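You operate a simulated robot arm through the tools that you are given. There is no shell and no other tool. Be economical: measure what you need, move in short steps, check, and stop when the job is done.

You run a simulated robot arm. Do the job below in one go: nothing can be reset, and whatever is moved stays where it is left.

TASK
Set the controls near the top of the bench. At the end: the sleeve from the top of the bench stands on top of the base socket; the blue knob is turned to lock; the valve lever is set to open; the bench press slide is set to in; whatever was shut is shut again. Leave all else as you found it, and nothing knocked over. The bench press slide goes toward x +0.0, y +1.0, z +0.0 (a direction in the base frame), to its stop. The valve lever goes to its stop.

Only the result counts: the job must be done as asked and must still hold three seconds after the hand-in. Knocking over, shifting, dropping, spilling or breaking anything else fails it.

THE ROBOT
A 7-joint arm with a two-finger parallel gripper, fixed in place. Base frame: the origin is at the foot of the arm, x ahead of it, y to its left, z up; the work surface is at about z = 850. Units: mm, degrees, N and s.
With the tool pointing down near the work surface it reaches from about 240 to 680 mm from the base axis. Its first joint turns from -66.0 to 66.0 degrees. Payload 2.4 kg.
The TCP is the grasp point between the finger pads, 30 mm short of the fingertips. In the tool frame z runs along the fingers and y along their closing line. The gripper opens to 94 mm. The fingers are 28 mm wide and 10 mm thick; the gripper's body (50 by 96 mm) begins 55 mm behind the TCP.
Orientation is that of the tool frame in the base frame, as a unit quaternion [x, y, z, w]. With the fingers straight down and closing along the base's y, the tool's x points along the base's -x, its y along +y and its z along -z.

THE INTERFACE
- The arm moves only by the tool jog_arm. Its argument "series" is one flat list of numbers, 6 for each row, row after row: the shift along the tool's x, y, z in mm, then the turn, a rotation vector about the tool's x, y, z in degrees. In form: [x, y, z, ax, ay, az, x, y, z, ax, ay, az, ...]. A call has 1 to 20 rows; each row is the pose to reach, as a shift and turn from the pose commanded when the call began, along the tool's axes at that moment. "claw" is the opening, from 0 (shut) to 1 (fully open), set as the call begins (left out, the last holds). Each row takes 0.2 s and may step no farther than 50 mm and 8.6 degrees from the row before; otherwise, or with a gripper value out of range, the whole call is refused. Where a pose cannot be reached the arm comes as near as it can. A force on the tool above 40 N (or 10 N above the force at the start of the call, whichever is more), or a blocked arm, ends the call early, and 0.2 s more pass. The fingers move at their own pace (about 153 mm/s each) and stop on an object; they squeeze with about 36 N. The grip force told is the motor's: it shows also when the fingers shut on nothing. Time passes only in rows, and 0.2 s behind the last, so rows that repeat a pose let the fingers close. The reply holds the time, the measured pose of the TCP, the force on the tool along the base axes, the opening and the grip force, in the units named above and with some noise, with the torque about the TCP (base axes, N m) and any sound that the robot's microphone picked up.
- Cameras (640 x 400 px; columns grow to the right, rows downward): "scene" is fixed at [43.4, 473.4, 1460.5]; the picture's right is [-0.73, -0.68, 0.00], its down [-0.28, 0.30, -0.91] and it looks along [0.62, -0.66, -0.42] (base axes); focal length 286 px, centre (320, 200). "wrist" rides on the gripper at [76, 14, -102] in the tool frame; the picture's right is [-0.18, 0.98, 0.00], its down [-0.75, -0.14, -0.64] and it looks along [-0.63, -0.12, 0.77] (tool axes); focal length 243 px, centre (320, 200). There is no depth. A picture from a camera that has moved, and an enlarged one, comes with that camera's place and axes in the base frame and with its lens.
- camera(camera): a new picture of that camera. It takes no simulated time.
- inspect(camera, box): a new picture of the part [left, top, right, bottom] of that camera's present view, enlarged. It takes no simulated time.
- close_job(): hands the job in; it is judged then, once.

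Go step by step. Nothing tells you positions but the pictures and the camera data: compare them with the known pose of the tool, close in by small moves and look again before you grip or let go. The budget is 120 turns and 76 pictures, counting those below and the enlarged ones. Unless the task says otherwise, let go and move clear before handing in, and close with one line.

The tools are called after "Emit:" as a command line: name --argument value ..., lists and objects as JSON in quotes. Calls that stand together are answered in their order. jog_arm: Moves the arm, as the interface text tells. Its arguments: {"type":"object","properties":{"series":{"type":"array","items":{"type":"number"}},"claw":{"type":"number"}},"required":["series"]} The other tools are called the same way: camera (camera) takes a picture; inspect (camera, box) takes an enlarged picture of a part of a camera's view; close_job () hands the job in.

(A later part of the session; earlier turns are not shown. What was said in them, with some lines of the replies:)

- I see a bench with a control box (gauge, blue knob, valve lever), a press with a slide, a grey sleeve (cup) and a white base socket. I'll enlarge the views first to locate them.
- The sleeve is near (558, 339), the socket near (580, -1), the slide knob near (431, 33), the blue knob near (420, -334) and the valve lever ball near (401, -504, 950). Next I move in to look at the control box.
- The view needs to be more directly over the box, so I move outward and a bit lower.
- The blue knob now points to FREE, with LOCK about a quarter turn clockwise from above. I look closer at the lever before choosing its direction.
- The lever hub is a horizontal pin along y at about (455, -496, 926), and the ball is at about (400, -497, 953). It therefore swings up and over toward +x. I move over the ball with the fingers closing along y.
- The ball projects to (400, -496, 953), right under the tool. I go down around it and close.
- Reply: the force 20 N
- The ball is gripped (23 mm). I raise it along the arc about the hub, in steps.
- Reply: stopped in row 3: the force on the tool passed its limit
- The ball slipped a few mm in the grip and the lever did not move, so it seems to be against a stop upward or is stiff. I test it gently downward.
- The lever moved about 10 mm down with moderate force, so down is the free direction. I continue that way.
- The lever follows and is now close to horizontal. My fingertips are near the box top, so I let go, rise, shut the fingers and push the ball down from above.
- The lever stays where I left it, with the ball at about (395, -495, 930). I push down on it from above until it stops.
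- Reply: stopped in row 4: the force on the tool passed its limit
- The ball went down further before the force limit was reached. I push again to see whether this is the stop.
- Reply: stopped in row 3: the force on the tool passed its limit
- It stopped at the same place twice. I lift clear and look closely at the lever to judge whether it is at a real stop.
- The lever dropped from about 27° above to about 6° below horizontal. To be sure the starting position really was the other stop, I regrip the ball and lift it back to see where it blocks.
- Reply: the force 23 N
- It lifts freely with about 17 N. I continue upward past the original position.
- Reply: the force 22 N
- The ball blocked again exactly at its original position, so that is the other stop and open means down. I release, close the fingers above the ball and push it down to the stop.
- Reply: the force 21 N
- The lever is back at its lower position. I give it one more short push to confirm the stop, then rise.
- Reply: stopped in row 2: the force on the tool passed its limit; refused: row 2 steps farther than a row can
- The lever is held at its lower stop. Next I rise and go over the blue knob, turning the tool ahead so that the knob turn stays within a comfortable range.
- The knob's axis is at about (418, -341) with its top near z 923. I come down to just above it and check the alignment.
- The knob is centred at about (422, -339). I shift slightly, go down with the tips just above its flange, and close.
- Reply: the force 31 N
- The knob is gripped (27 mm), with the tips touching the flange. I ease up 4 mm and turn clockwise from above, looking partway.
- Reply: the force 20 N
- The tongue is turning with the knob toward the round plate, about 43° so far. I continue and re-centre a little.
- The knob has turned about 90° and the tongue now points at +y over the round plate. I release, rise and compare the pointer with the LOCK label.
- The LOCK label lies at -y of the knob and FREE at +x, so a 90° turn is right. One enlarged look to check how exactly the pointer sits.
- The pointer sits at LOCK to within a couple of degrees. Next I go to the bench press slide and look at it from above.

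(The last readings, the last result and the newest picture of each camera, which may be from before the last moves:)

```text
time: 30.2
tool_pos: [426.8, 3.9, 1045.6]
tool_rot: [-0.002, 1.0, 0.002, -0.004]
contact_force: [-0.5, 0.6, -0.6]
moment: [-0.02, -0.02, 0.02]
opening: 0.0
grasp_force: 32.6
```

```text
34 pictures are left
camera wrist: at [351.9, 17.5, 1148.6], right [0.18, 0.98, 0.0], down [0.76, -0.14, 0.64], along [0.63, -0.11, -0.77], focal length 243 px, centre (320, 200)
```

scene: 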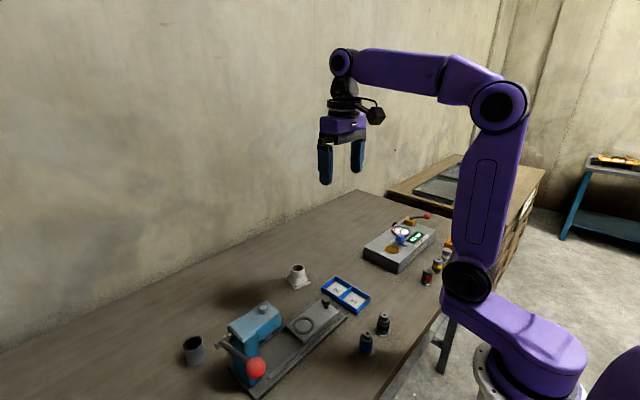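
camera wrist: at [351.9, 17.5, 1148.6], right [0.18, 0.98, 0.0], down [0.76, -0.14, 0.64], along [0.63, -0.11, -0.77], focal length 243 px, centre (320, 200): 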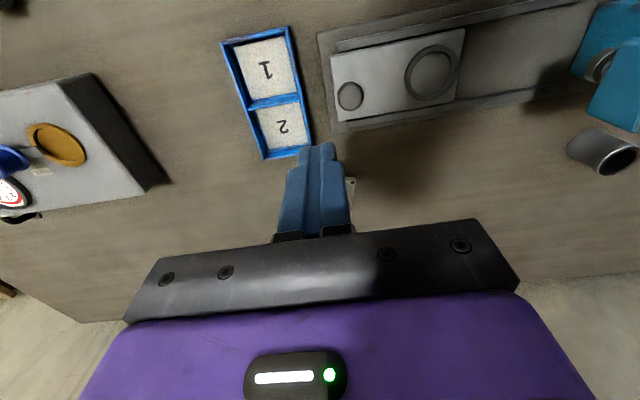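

The slide knob is at about (432, 35) and has roughly 100 mm to travel toward the press head. I tilt the closed fingers slightly so the hand stays clear of the head, and come down on the knob's -y side.

Emit:
jog_arm --series '[-2, -2, 40, -7.5, 0, 0, -5, -7, 80, -15, 0, 0, -5, -7, 112, -15, 0, 0]'

Emit:
inspect --camera "wrist" --box '[260, 40, 500, 220]'

Emit:
inspect --camera "scene" --box '[220, 270, 360, 390]'

```text
time: 31.0
tool_pos: [432.0, -1.2, 934.4]
tool_rot: [0.0, 0.991, 0.134, -0.004]
contact_force: [0.5, 0.0, -0.7]
moment: [-0.01, -0.03, 0.03]
opening: 0.1
grasp_force: 32.9
```

```text
2.22 times, centred on (380, 130) of wrist
camera zoom: at [356.0, -15.6, 1037.4], right [0.18, 0.95, 0.26], down [0.76, -0.3, 0.58], along [0.63, 0.09, -0.77], focal length 539 px, centre (187, 356)
```

zoom: 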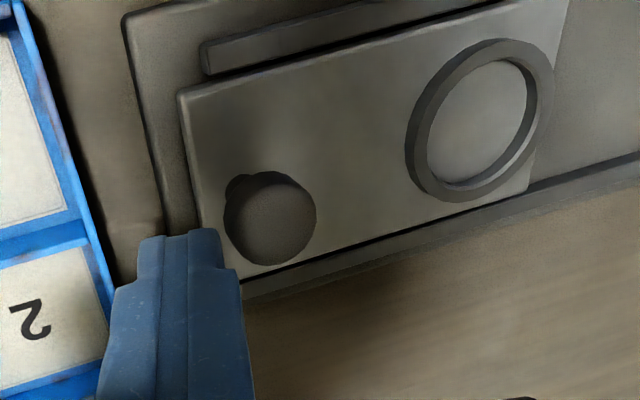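

```text
3.33 times, centred on (290, 330) of scene
camera zoom: at [43.4, 473.4, 1460.5], right [-0.73, -0.68, 0.0], down [-0.28, 0.3, -0.91], along [0.62, -0.66, -0.42], focal length 953 px, centre (420, -233)
```

zoom: 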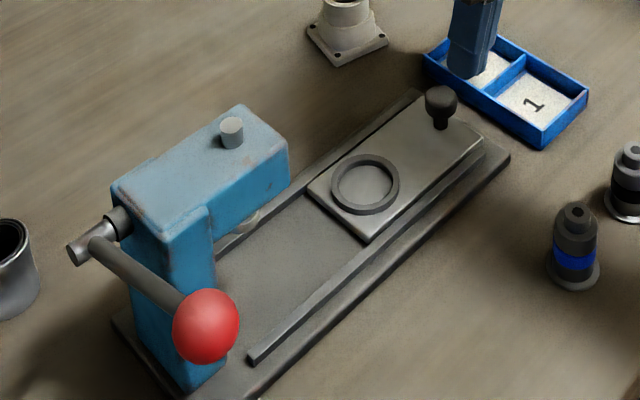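

The slide knob head is at (436, 35, 886), about 28 mm wide on a stem. I go down so the finger edge meets the side of the head and push toward +y.

Emit:
jog_arm --series '[-4, -3, 11.6, 0, 0, 0, -4, -6.2, 23.2, 0, 0, 0, -4, -1.4, 24.5, 0, 0, 0, -4, 3.5, 25.8, 0, 0, 0, -4, 8.3, 27.1, 0, 0, 0, -4, 13.1, 28.4, 0, 0, 0, -4, 18, 29.7, 0, 0, 0]'

Emit:
inspect --camera "scene" --box '[220, 270, 360, 390]'

```text
time: 32.6
tool_pos: [434.7, 23.0, 911.4]
tool_rot: [0.0, 0.991, 0.132, -0.004]
contact_force: [0.1, -1.4, -0.1]
moment: [-0.01, 0.0, 0.0]
opening: 0.2
grasp_force: 32.8
```

```text
3.33 times, centred on (290, 330) of scene
camera zoom: at [43.4, 473.4, 1460.5], right [-0.73, -0.68, 0.0], down [-0.28, 0.3, -0.91], along [0.62, -0.66, -0.42], focal length 953 px, centre (420, -233)
```

zoom: 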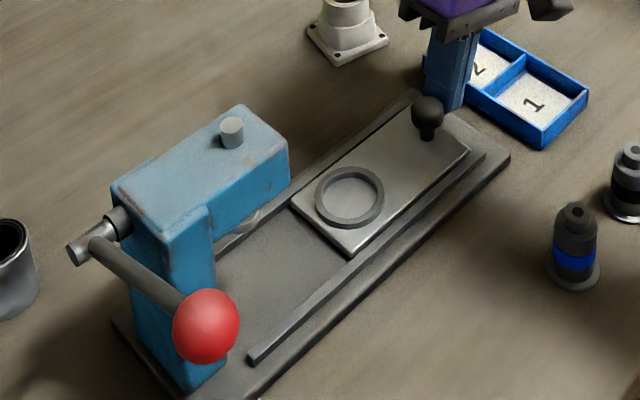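

The slide moves easily. I continue pushing in 10 mm steps.

Emit:
jog_arm --series '[0, 9.7, 2.6, 0, 0, 0, 0, 19.3, 5.2, 0, 0, 0, 0, 29, 7.8, 0, 0, 0, 0, 38.6, 10.4, 0, 0, 0, 0, 48.3, 13, 0, 0, 0, 0, 58, 15.5, 0, 0, 0]'

Emit:
camera --camera "wrist"

Emit:
inspect --camera "scene" --box '[220, 270, 360, 390]'

```text
time: 34.0
tool_pos: [434.7, 82.7, 909.7]
tool_rot: [-0.001, 0.991, 0.134, -0.005]
contact_force: [-0.2, -2.4, -0.1]
moment: [-0.01, 0.02, 0.01]
opening: 0.1
grasp_force: 33.3
```

```text
30 pictures are left
camera wrist: at [359.8, 68.9, 1014.0], right [0.18, 0.95, 0.26], down [0.76, -0.3, 0.58], along [0.62, 0.09, -0.78], focal length 243 px, centre (320, 200)
```

wrist: 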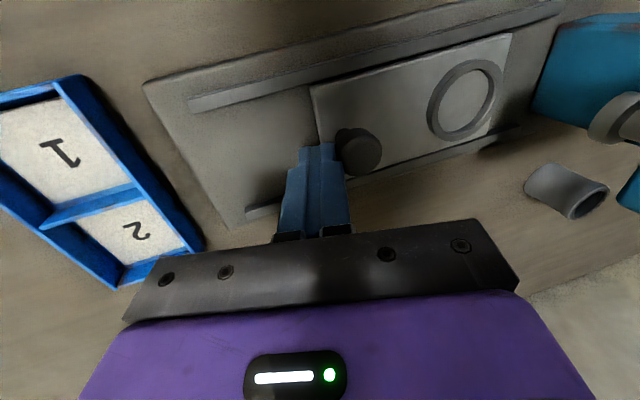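

```text
3.33 times, centred on (290, 330) of scene
camera zoom: at [43.4, 473.4, 1460.5], right [-0.73, -0.68, 0.0], down [-0.28, 0.3, -0.91], along [0.62, -0.66, -0.42], focal length 953 px, centre (420, -233)
```

zoom: 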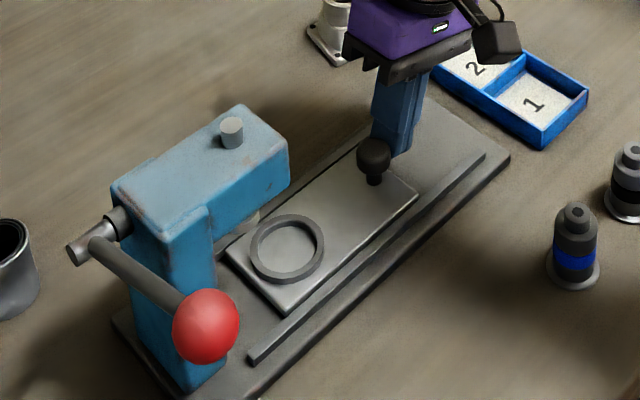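

About 35–45 mm seem left and the hand is well clear of the head. I keep pushing until it stops.

Emit:
jog_arm --series '[0, 9.7, 2.6, 0, 0, 0, 0, 19.3, 5.2, 0, 0, 0, 0, 27, 7.2, 0, 0, 0, 0, 33, 8.8, 0, 0, 0, 0, 39, 10.4, 0, 0, 0, 0, 45, 12, 0, 0, 0, 0, 51, 13.6, 0, 0, 0]'

Emit:
inspect --camera "scene" --box '[220, 270, 360, 390]'

```text
time: 35.3
tool_pos: [436.1, 117.6, 909.8]
tool_rot: [0.006, 0.991, 0.13, -0.004]
contact_force: [-3.2, -7.5, 1.3]
moment: [-0.16, 0.04, 0.12]
opening: 0.0
grasp_force: 32.9
stopped in row 6: the force on the tool passed its limit (the readings are from after the stop); the commanded pose is now the measured one
```

```text
3.33 times, centred on (290, 330) of scene
camera zoom: at [43.3, 473.2, 1460.6], right [-0.73, -0.68, 0.0], down [-0.28, 0.3, -0.91], along [0.62, -0.66, -0.42], focal length 953 px, centre (420, -233)
```

zoom: 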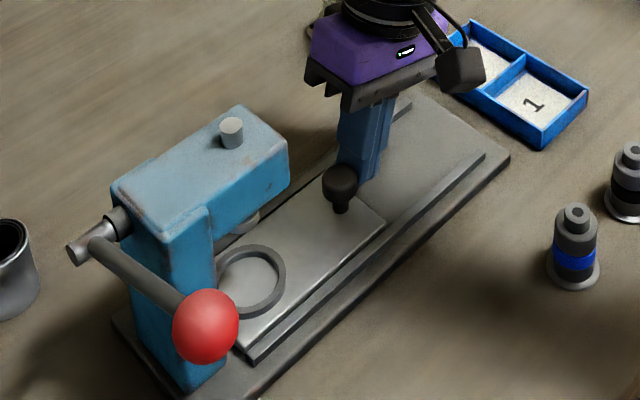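

The slide reached its stop with the ring under the plunger. One short confirming push, then I back off and rise.

Emit:
jog_arm --series '[0, 2, 0.5, 0, 0, 0, 0, 4, 1, 0, 0, 0, 0, 6, 1.6, 0, 0, 0, 0, 8, 2, 0, 0, 0]'

Emit:
jog_arm --series '[0, -15, -4, 0, 0, 0, 0, -30, -20, 5, 0, 0, 0, -35, -60, 10, 0, 0, 0, -35, -105, 15, 0, 0, 0, -35, -150, 15, 0, 0]'

Emit:
inspect --camera "scene" --box '[170, 230, 370, 390]'

```text
time: 36.0
tool_pos: [436.0, 116.4, 909.7]
tool_rot: [0.007, 0.992, 0.129, -0.004]
contact_force: [-1.4, -6.9, 0.8]
moment: [-0.12, 0.04, 0.09]
opening: 0.3
grasp_force: 32.8
stopped in row 3: the force on the tool passed its limit (the readings are from after the stop); the commanded pose is now the measured one
```

```text
time: 37.2
tool_pos: [436.2, 47.8, 1047.3]
tool_rot: [0.007, 1.0, -0.002, -0.005]
contact_force: [-0.3, -0.2, -0.2]
moment: [0.02, -0.01, -0.02]
opening: 0.0
grasp_force: 32.9
```

```text
2.50 times, centred on (270, 310) of scene
camera zoom: at [43.4, 473.4, 1460.5], right [-0.73, -0.68, 0.0], down [-0.28, 0.3, -0.91], along [0.62, -0.66, -0.42], focal length 715 px, centre (445, -75)
```

zoom: 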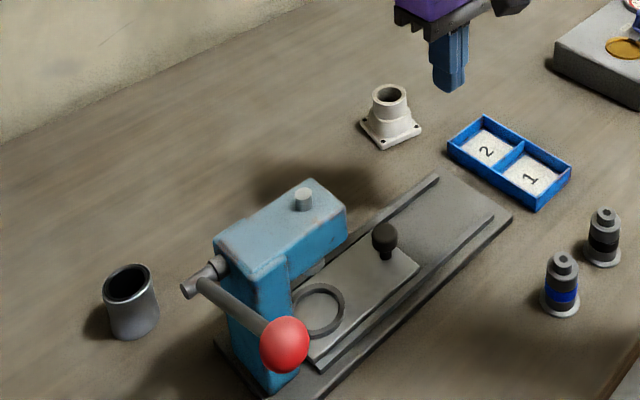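

The slide is in at its stop and the press is otherwise untouched. Next I rise and go over to the grey sleeve, with the tool turned so the camera side stays away from the press.

Emit:
jog_arm --series '[0, 0, -45, 0, 0, 0, -14, 40, -48, 0, 0, 6.4, -29, 80, -48, 0, 0, 12.8, -44, 120, -48, 0, 0, 19.2, -59, 160, -48, 0, 0, 25.6, -74, 200, -48, 0, 0, 32, -89, 240, -48, 0, 0, 38.4, -104, 282, -48, 0, 0, 45]' --claw 0.8

Emit:
camera --camera "wrist"

```text
time: 39.0
tool_pos: [542.3, 327.7, 1091.3]
tool_rot: [0.39, 0.921, -0.003, -0.005]
contact_force: [0.0, 0.9, -0.6]
moment: [-0.01, 0.01, 0.02]
opening: 75.0
grasp_force: 0.1
```

```text
26 pictures are left
camera wrist: at [500.8, 392.1, 1194.0], right [0.83, 0.55, -0.01], down [0.43, -0.64, 0.64], along [0.35, -0.54, -0.77], focal length 243 px, centre (320, 200)
```

wrist: 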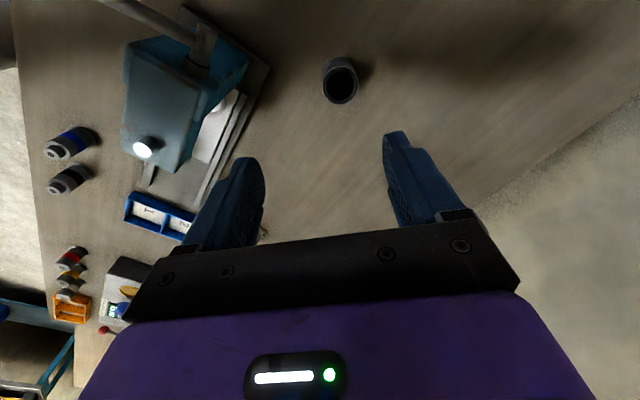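

The sleeve's axis is at about (560, 340). I shift over it and come down to just above it.

Emit:
jog_arm --series '[-4, 21, 30, 0, 0, 0, -4, 21, 75, 0, 0, 0, -4, 21, 121, 0, 0, 0, -4, 21, 121, 0, 0, 0]'

Emit:
camera --camera "wrist"

Emit:
inspect --camera "scene" --box '[150, 300, 270, 400]'

```text
time: 40.0
tool_pos: [559.5, 341.2, 969.4]
tool_rot: [0.388, 0.922, -0.003, -0.003]
contact_force: [0.7, 0.0, 0.1]
moment: [-0.03, 0.05, 0.02]
opening: 75.3
grasp_force: 0.0
```

```text
25 pictures are left
camera wrist: at [518.3, 403.8, 1072.8], right [0.83, 0.55, -0.01], down [0.43, -0.64, 0.64], along [0.35, -0.54, -0.77], focal length 243 px, centre (320, 200)
```

wrist: 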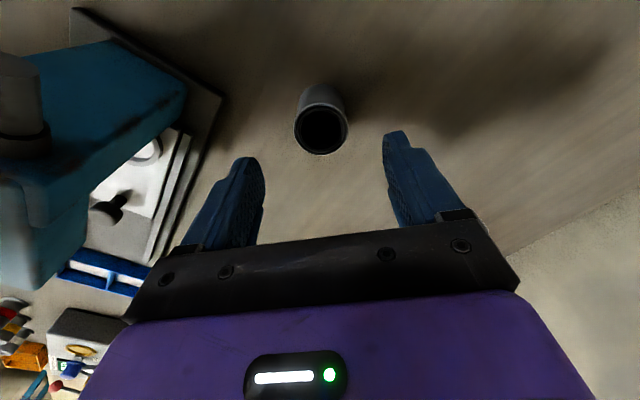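

```text
4.00 times, centred on (210, 350) of scene
camera zoom: at [43.4, 473.4, 1460.5], right [-0.73, -0.68, 0.0], down [-0.28, 0.3, -0.91], along [0.62, -0.66, -0.42], focal length 1144 px, centre (760, -400)
```

zoom: 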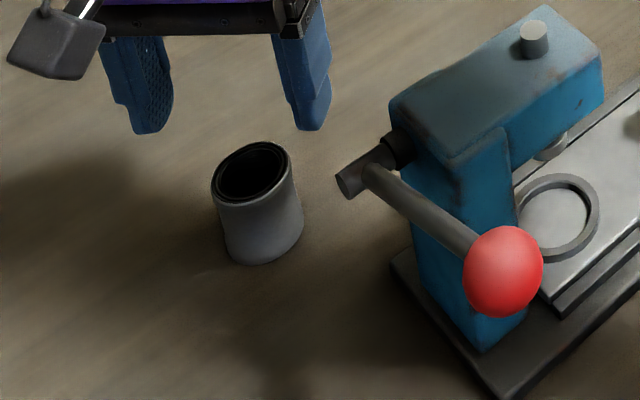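

The sleeve's top is at z ≈ 899 and it is about 40 mm wide and centred under the tool. I go down to grip its upper part at TCP z ≈ 895.

Emit:
jog_arm --series '[0, 0, 35, 0, 0, 0, 0, 0, 74, 0, 0, 0]'

Emit:
jog_arm --series '[0, 0, 0, 0, 0, 0, 0, 0, 0, 0, 0, 0]' --claw 0.0

Emit:
inspect --camera "wrist" --box '[190, 50, 450, 240]'

```text
time: 40.6
tool_pos: [561.2, 338.4, 895.9]
tool_rot: [0.388, 0.922, -0.002, -0.004]
contact_force: [-0.6, -0.2, -0.5]
moment: [0.0, -0.03, 0.02]
opening: 75.3
grasp_force: 0.1
```

```text
time: 41.2
tool_pos: [560.8, 337.9, 894.9]
tool_rot: [0.387, 0.922, -0.001, -0.004]
contact_force: [0.9, 0.6, -0.3]
moment: [0.05, -0.09, 0.02]
opening: 41.2
grasp_force: 36.5
```

```text
2.11 times, centred on (320, 145) of wrist
camera zoom: at [518.8, 403.0, 997.8], right [0.83, 0.55, -0.01], down [0.43, -0.64, 0.64], along [0.35, -0.54, -0.77], focal length 511 px, centre (320, 316)
```

zoom: 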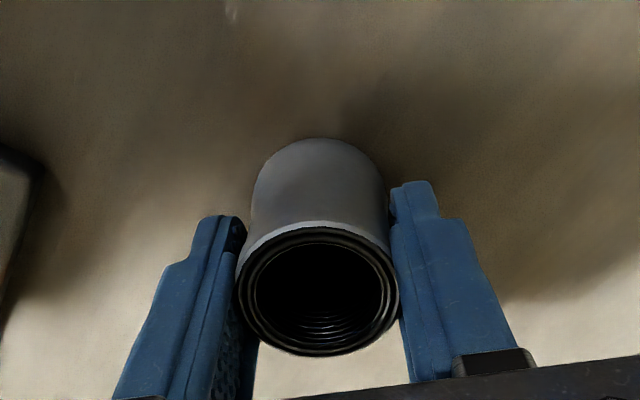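

The sleeve is gripped (41 mm) and sits about 3 mm toward the camera side of the TCP. I lift it and carry it past the socket, to a spot from which the camera can see the socket.

Emit:
jog_arm --series '[0, 0, -5, 0, 0, 0, 0, 0, -40, 0, 0, 0, 0, 0, -85, 0, 0, 0, 0, 0, -130, 0, 0, 0, -35, -25, -130, 0, 0, 0, -70, -50, -130, 0, 0, 0, -105, -75, -130, 0, 0, 0, -140, -100, -130, 0, 0, 0, -175, -125, -130, 0, 0, 0, -210, -150, -130, 0, 0, 0, -245, -175, -130, 0, 0, 0, -280, -200, -130, 0, 0, 0, -315, -225.7, -130, 0, 0, 0]'

Emit:
camera --camera "wrist"

Emit:
inspect --camera "scene" --box '[250, 190, 370, 290]'

```text
time: 44.0
tool_pos: [617.9, -43.9, 1025.1]
tool_rot: [0.389, 0.921, -0.002, -0.005]
contact_force: [0.3, 1.0, -2.7]
moment: [-0.03, -0.01, -0.01]
opening: 40.9
grasp_force: 36.1
```

```text
22 pictures are left
camera wrist: at [576.4, 19.0, 1127.7], right [0.83, 0.56, -0.01], down [0.43, -0.64, 0.64], along [0.35, -0.53, -0.77], focal length 243 px, centre (320, 200)
```

wrist: 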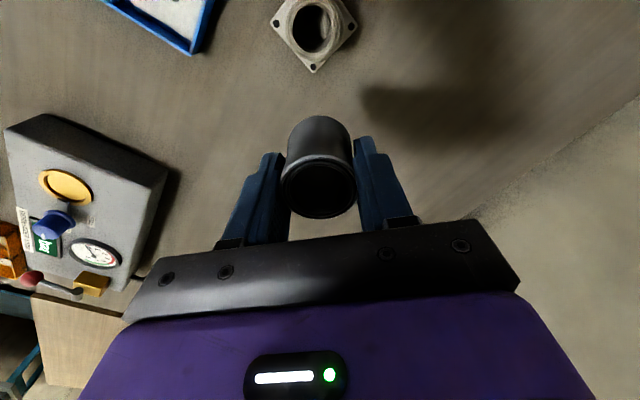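

```text
4.00 times, centred on (310, 240) of scene
camera zoom: at [43.4, 473.5, 1460.5], right [-0.73, -0.68, 0.0], down [-0.28, 0.3, -0.91], along [0.62, -0.66, -0.42], focal length 1144 px, centre (360, 40)
```

zoom: 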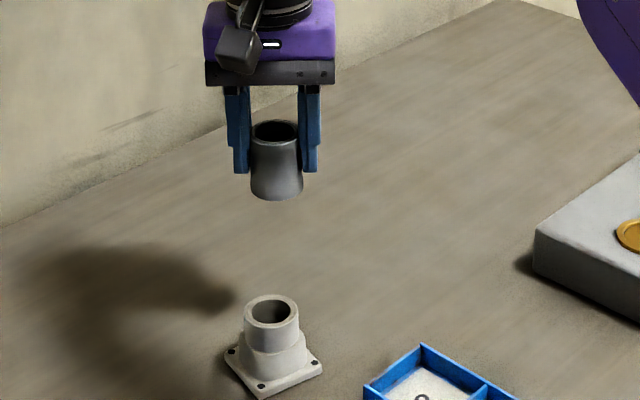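

The socket's neck is about 42 mm wide outside, much the same as the sleeve, so the sleeve will stand on its rim. I take an enlarged view to get the rim centre precisely.

Emit:
inspect --camera "wrist" --box '[260, 0, 380, 80]'

Emit:
inspect --camera "scene" --box '[295, 255, 340, 295]'

```text
5.00 times, centred on (320, 40) of wrist
camera zoom: at [576.4, 19.0, 1127.7], right [0.83, 0.56, -0.01], down [0.43, -0.64, 0.64], along [0.35, -0.53, -0.77], focal length 1213 px, centre (320, 1000)
```

zoom: 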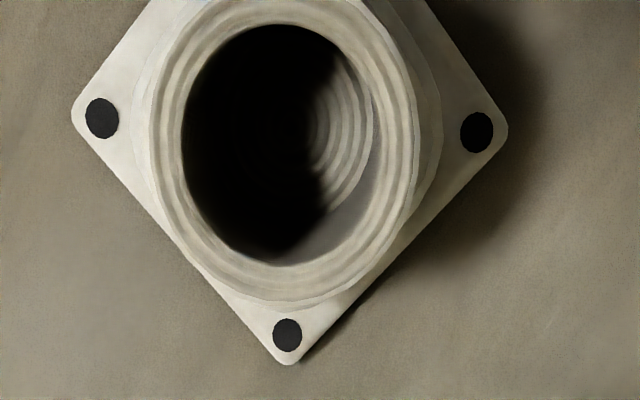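

```text
10.00 times, centred on (318, 275) of scene
camera zoom: at [43.4, 473.5, 1460.5], right [-0.73, -0.68, 0.0], down [-0.28, 0.3, -0.91], along [0.62, -0.66, -0.42], focal length 2859 px, centre (345, -550)
```

zoom: 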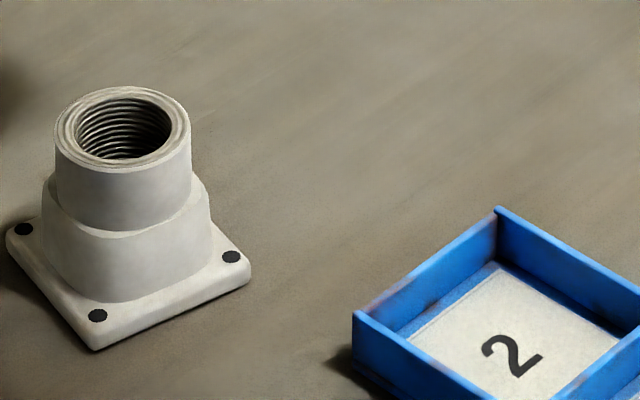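

The socket rim centre comes out at (580, 1, 901). The sleeve axis is about 2 mm to the camera side of the TCP, so the TCP goes to about (581.7, -0.7). I move over and stop 15–20 mm above the rim to check.

Emit:
jog_arm --series '[28, 2, 0, 0, 0, 0, 56.2, 4.1, 0, 0, 0, 0, 56.2, 4.1, 30, 0, 0, 0, 56.2, 4.1, 62, 0, 0, 0, 56.2, 4.1, 62, 0, 0, 0]'

Emit:
inspect --camera "scene" --box '[285, 235, 345, 295]'

Emit:
inspect --camera "wrist" --box '[200, 60, 440, 240]'

```text
time: 45.2
tool_pos: [583.4, -0.7, 964.6]
tool_rot: [0.388, 0.922, -0.002, -0.003]
contact_force: [0.0, -0.1, -3.2]
moment: [0.02, 0.01, 0.01]
opening: 41.2
grasp_force: 35.6
```

```text
6.67 times, centred on (315, 265) of scene
camera zoom: at [43.4, 473.4, 1460.5], right [-0.73, -0.68, 0.0], down [-0.28, 0.3, -0.91], along [0.62, -0.66, -0.42], focal length 1906 px, centre (353, -233)
```

zoom: 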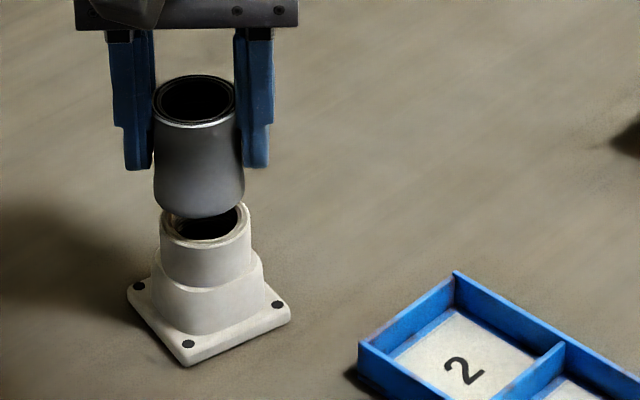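

```text
2.22 times, centred on (320, 150) of wrist
camera zoom: at [541.9, 63.6, 1067.3], right [0.83, 0.55, -0.01], down [0.43, -0.64, 0.64], along [0.35, -0.54, -0.77], focal length 539 px, centre (320, 311)
```

zoom: 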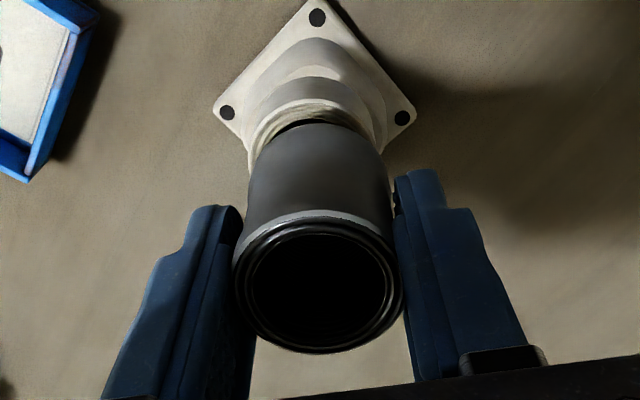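

The sleeve is about 1.7 mm off sideways, which is correctable. I shift that, lower by 9 mm and look again.

Emit:
jog_arm --series '[0, -1.7, 0, 0, 0, 0, 0, -1.7, 5, 0, 0, 0, 0, -1.7, 9, 0, 0, 0, 0, -1.7, 9, 0, 0, 0]'

Emit:
inspect --camera "scene" --box '[293, 245, 333, 285]'

Emit:
inspect --camera "wrist" --box '[260, 50, 380, 150]'

```text
time: 46.2
tool_pos: [582.0, -1.5, 956.8]
tool_rot: [0.388, 0.922, -0.001, -0.004]
contact_force: [-0.6, -0.2, -2.8]
moment: [-0.01, 0.02, -0.02]
opening: 41.2
grasp_force: 36.4
```

```text
10.00 times, centred on (313, 265) of scene
camera zoom: at [43.4, 473.4, 1460.5], right [-0.73, -0.68, 0.0], down [-0.28, 0.3, -0.91], along [0.62, -0.66, -0.42], focal length 2859 px, centre (390, -450)
```

zoom: 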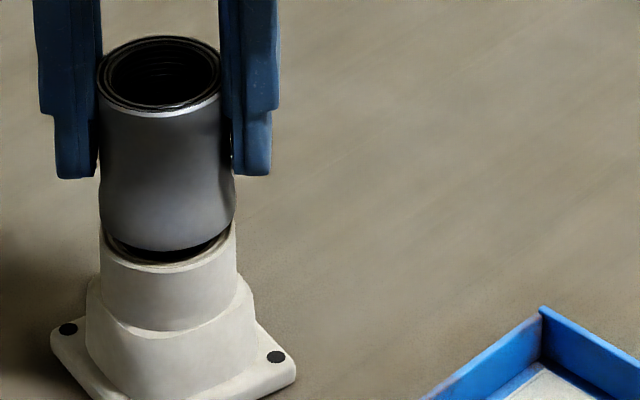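

```text
4.00 times, centred on (320, 100) of wrist
camera zoom: at [540.1, 62.2, 1058.8], right [0.83, 0.55, -0.01], down [0.43, -0.64, 0.64], along [0.35, -0.54, -0.77], focal length 970 px, centre (320, 600)
```

zoom: 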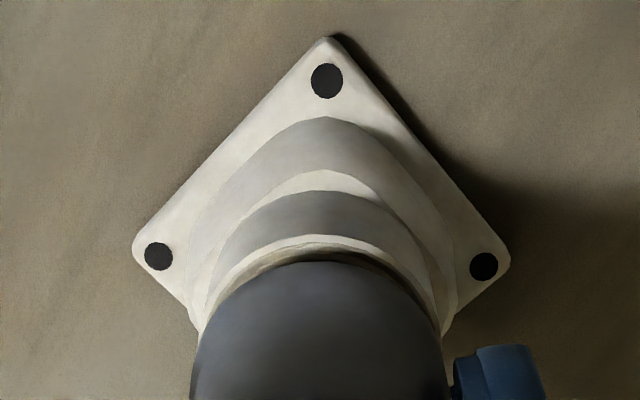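

The sleeve now lines up with the rim in both views to within about 1.5 mm. I lower in 1 mm steps and watch the force.

Emit:
jog_arm --series '[0, 0, 2, 0, 0, 0, 0, 0, 4, 0, 0, 0, 0, 0, 5, 0, 0, 0, 0, 0, 6, 0, 0, 0, 0, 0, 6, 0, 0, 0]'

```text
time: 47.4
tool_pos: [582.0, -0.8, 951.1]
tool_rot: [0.389, 0.921, -0.001, -0.003]
contact_force: [-1.9, -0.1, 8.1]
moment: [0.15, -0.09, -0.01]
opening: 41.1
grasp_force: 35.6
```

Contact was made at TCP z ≈ 951, with about 8 N upward. I check the seating before letting go.

Emit:
inspect --camera "scene" --box '[293, 245, 333, 285]'

Emit:
inspect --camera "wrist" --box '[260, 50, 380, 150]'

```text
10.00 times, centred on (313, 265) of scene
camera zoom: at [43.2, 473.4, 1460.5], right [-0.73, -0.68, 0.0], down [-0.28, 0.3, -0.91], along [0.62, -0.66, -0.42], focal length 2859 px, centre (390, -450)
```

zoom: 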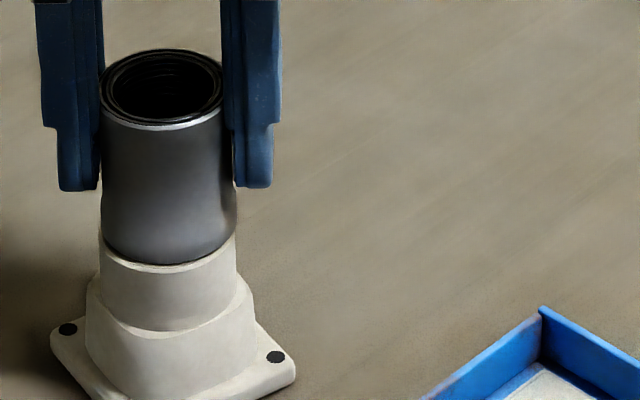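

```text
4.00 times, centred on (320, 100) of wrist
camera zoom: at [539.8, 61.4, 1053.7], right [0.83, 0.55, -0.01], down [0.43, -0.64, 0.64], along [0.35, -0.54, -0.77], focal length 970 px, centre (320, 600)
```

zoom: 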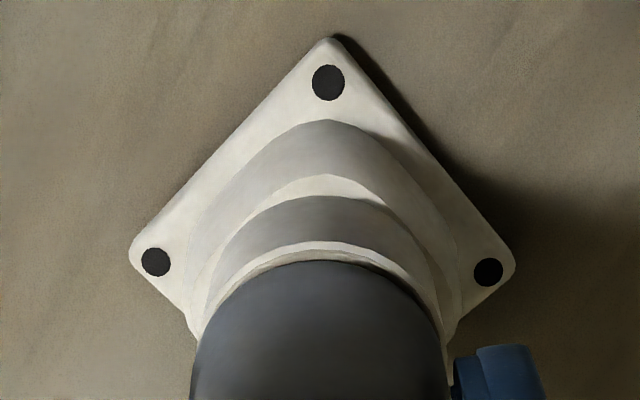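

The sleeve rests on the rim, centred to about 1–2 mm from all the measurements. I open a little, then check before rising.

Emit:
jog_arm --series '[0, 0, 0, 0, 0, 0, 0, 0, 0, 0, 0, 0, 0, 0, 0, 0, 0, 0]' --claw 0.6

Emit:
inspect --camera "scene" --box '[293, 245, 333, 285]'

```text
time: 48.2
tool_pos: [581.2, -2.6, 951.2]
tool_rot: [0.388, 0.922, -0.002, -0.004]
contact_force: [-0.4, 0.6, -0.1]
moment: [-0.01, 0.0, -0.04]
opening: 56.4
grasp_force: 0.3
```

```text
10.00 times, centred on (313, 265) of scene
camera zoom: at [43.4, 473.4, 1460.5], right [-0.73, -0.68, 0.0], down [-0.28, 0.3, -0.91], along [0.62, -0.66, -0.42], focal length 2859 px, centre (390, -450)
```

zoom: 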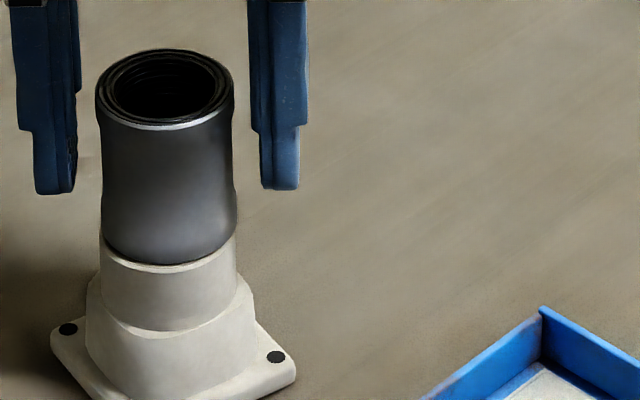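

The sleeve stands upright and did not move on release. I rise straight up and away, then check everything.

Emit:
jog_arm --series '[0, 0, -20, 0, 0, 0, 0, 0, -60, 0, 0, 0, 0, 0, -105, 0, 0, 0, 0, 0, -145, 0, 0, 0, -45, 0, -150, 0, 0, 0]'

Emit:
inspect --camera "wrist" --box '[250, 0, 400, 120]'

Emit:
camera --camera "scene"

```text
time: 49.4
tool_pos: [613.9, -34.8, 1099.6]
tool_rot: [0.389, 0.921, -0.004, -0.004]
contact_force: [0.9, -0.5, -0.1]
moment: [-0.02, 0.0, -0.01]
opening: 56.3
grasp_force: 0.1
```

```text
3.33 times, centred on (325, 60) of wrist
camera zoom: at [573.0, 28.7, 1201.8], right [0.83, 0.55, -0.01], down [0.43, -0.64, 0.64], along [0.35, -0.54, -0.77], focal length 809 px, centre (303, 667)
```

zoom: 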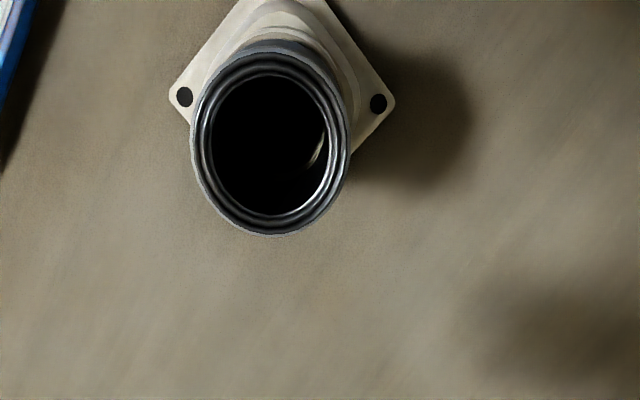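

```text
10 pictures are left
```

scene: 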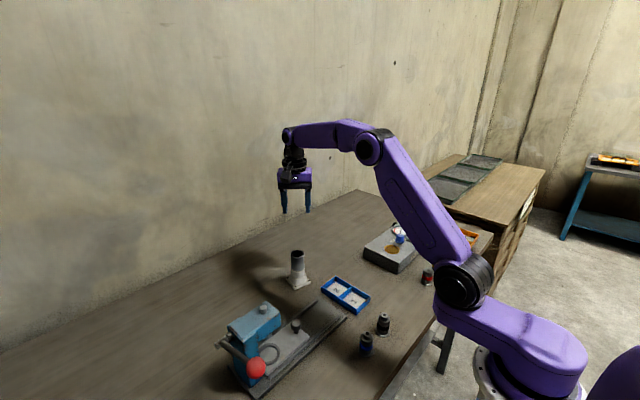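

The sleeve axis and the flange centre agree to within about 1 mm. I take a last look at the controls.

Emit:
inspect --camera "scene" --box '[350, 200, 450, 280]'

Emit:
inspect --camera "scene" --box '[190, 240, 400, 390]'

```text
5.00 times, centred on (400, 240) of scene
camera zoom: at [43.3, 473.5, 1460.5], right [-0.73, -0.68, 0.0], down [-0.28, 0.3, -0.91], along [0.62, -0.66, -0.42], focal length 1430 px, centre (-80, 0)
```

zoom: 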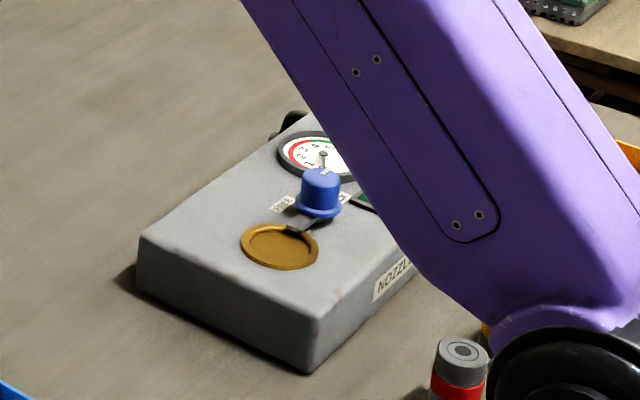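

```text
2.67 times, centred on (295, 315) of scene
camera zoom: at [43.3, 473.5, 1460.5], right [-0.73, -0.68, 0.0], down [-0.28, 0.3, -0.91], along [0.62, -0.66, -0.42], focal length 762 px, centre (387, -107)
```

zoom: 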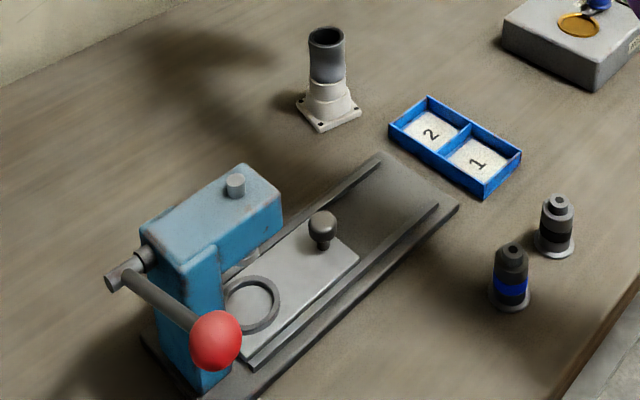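

The sleeve stands on the socket, the slide is in, the knob is at LOCK and the lever was last seen at its lower stop. Nothing is knocked over and the arm is clear, so I hand in.

Emit:
close_job

```text
The job is handed in.
```

The job is handed in: the sleeve stands on the base socket, the blue knob is at LOCK, the slide is in at its stop, and the valve lever is down at its stop. I took down as open because the lever started against its upper stop and has no label. I found nothing that had to be opened, so there was nothing to shut again.
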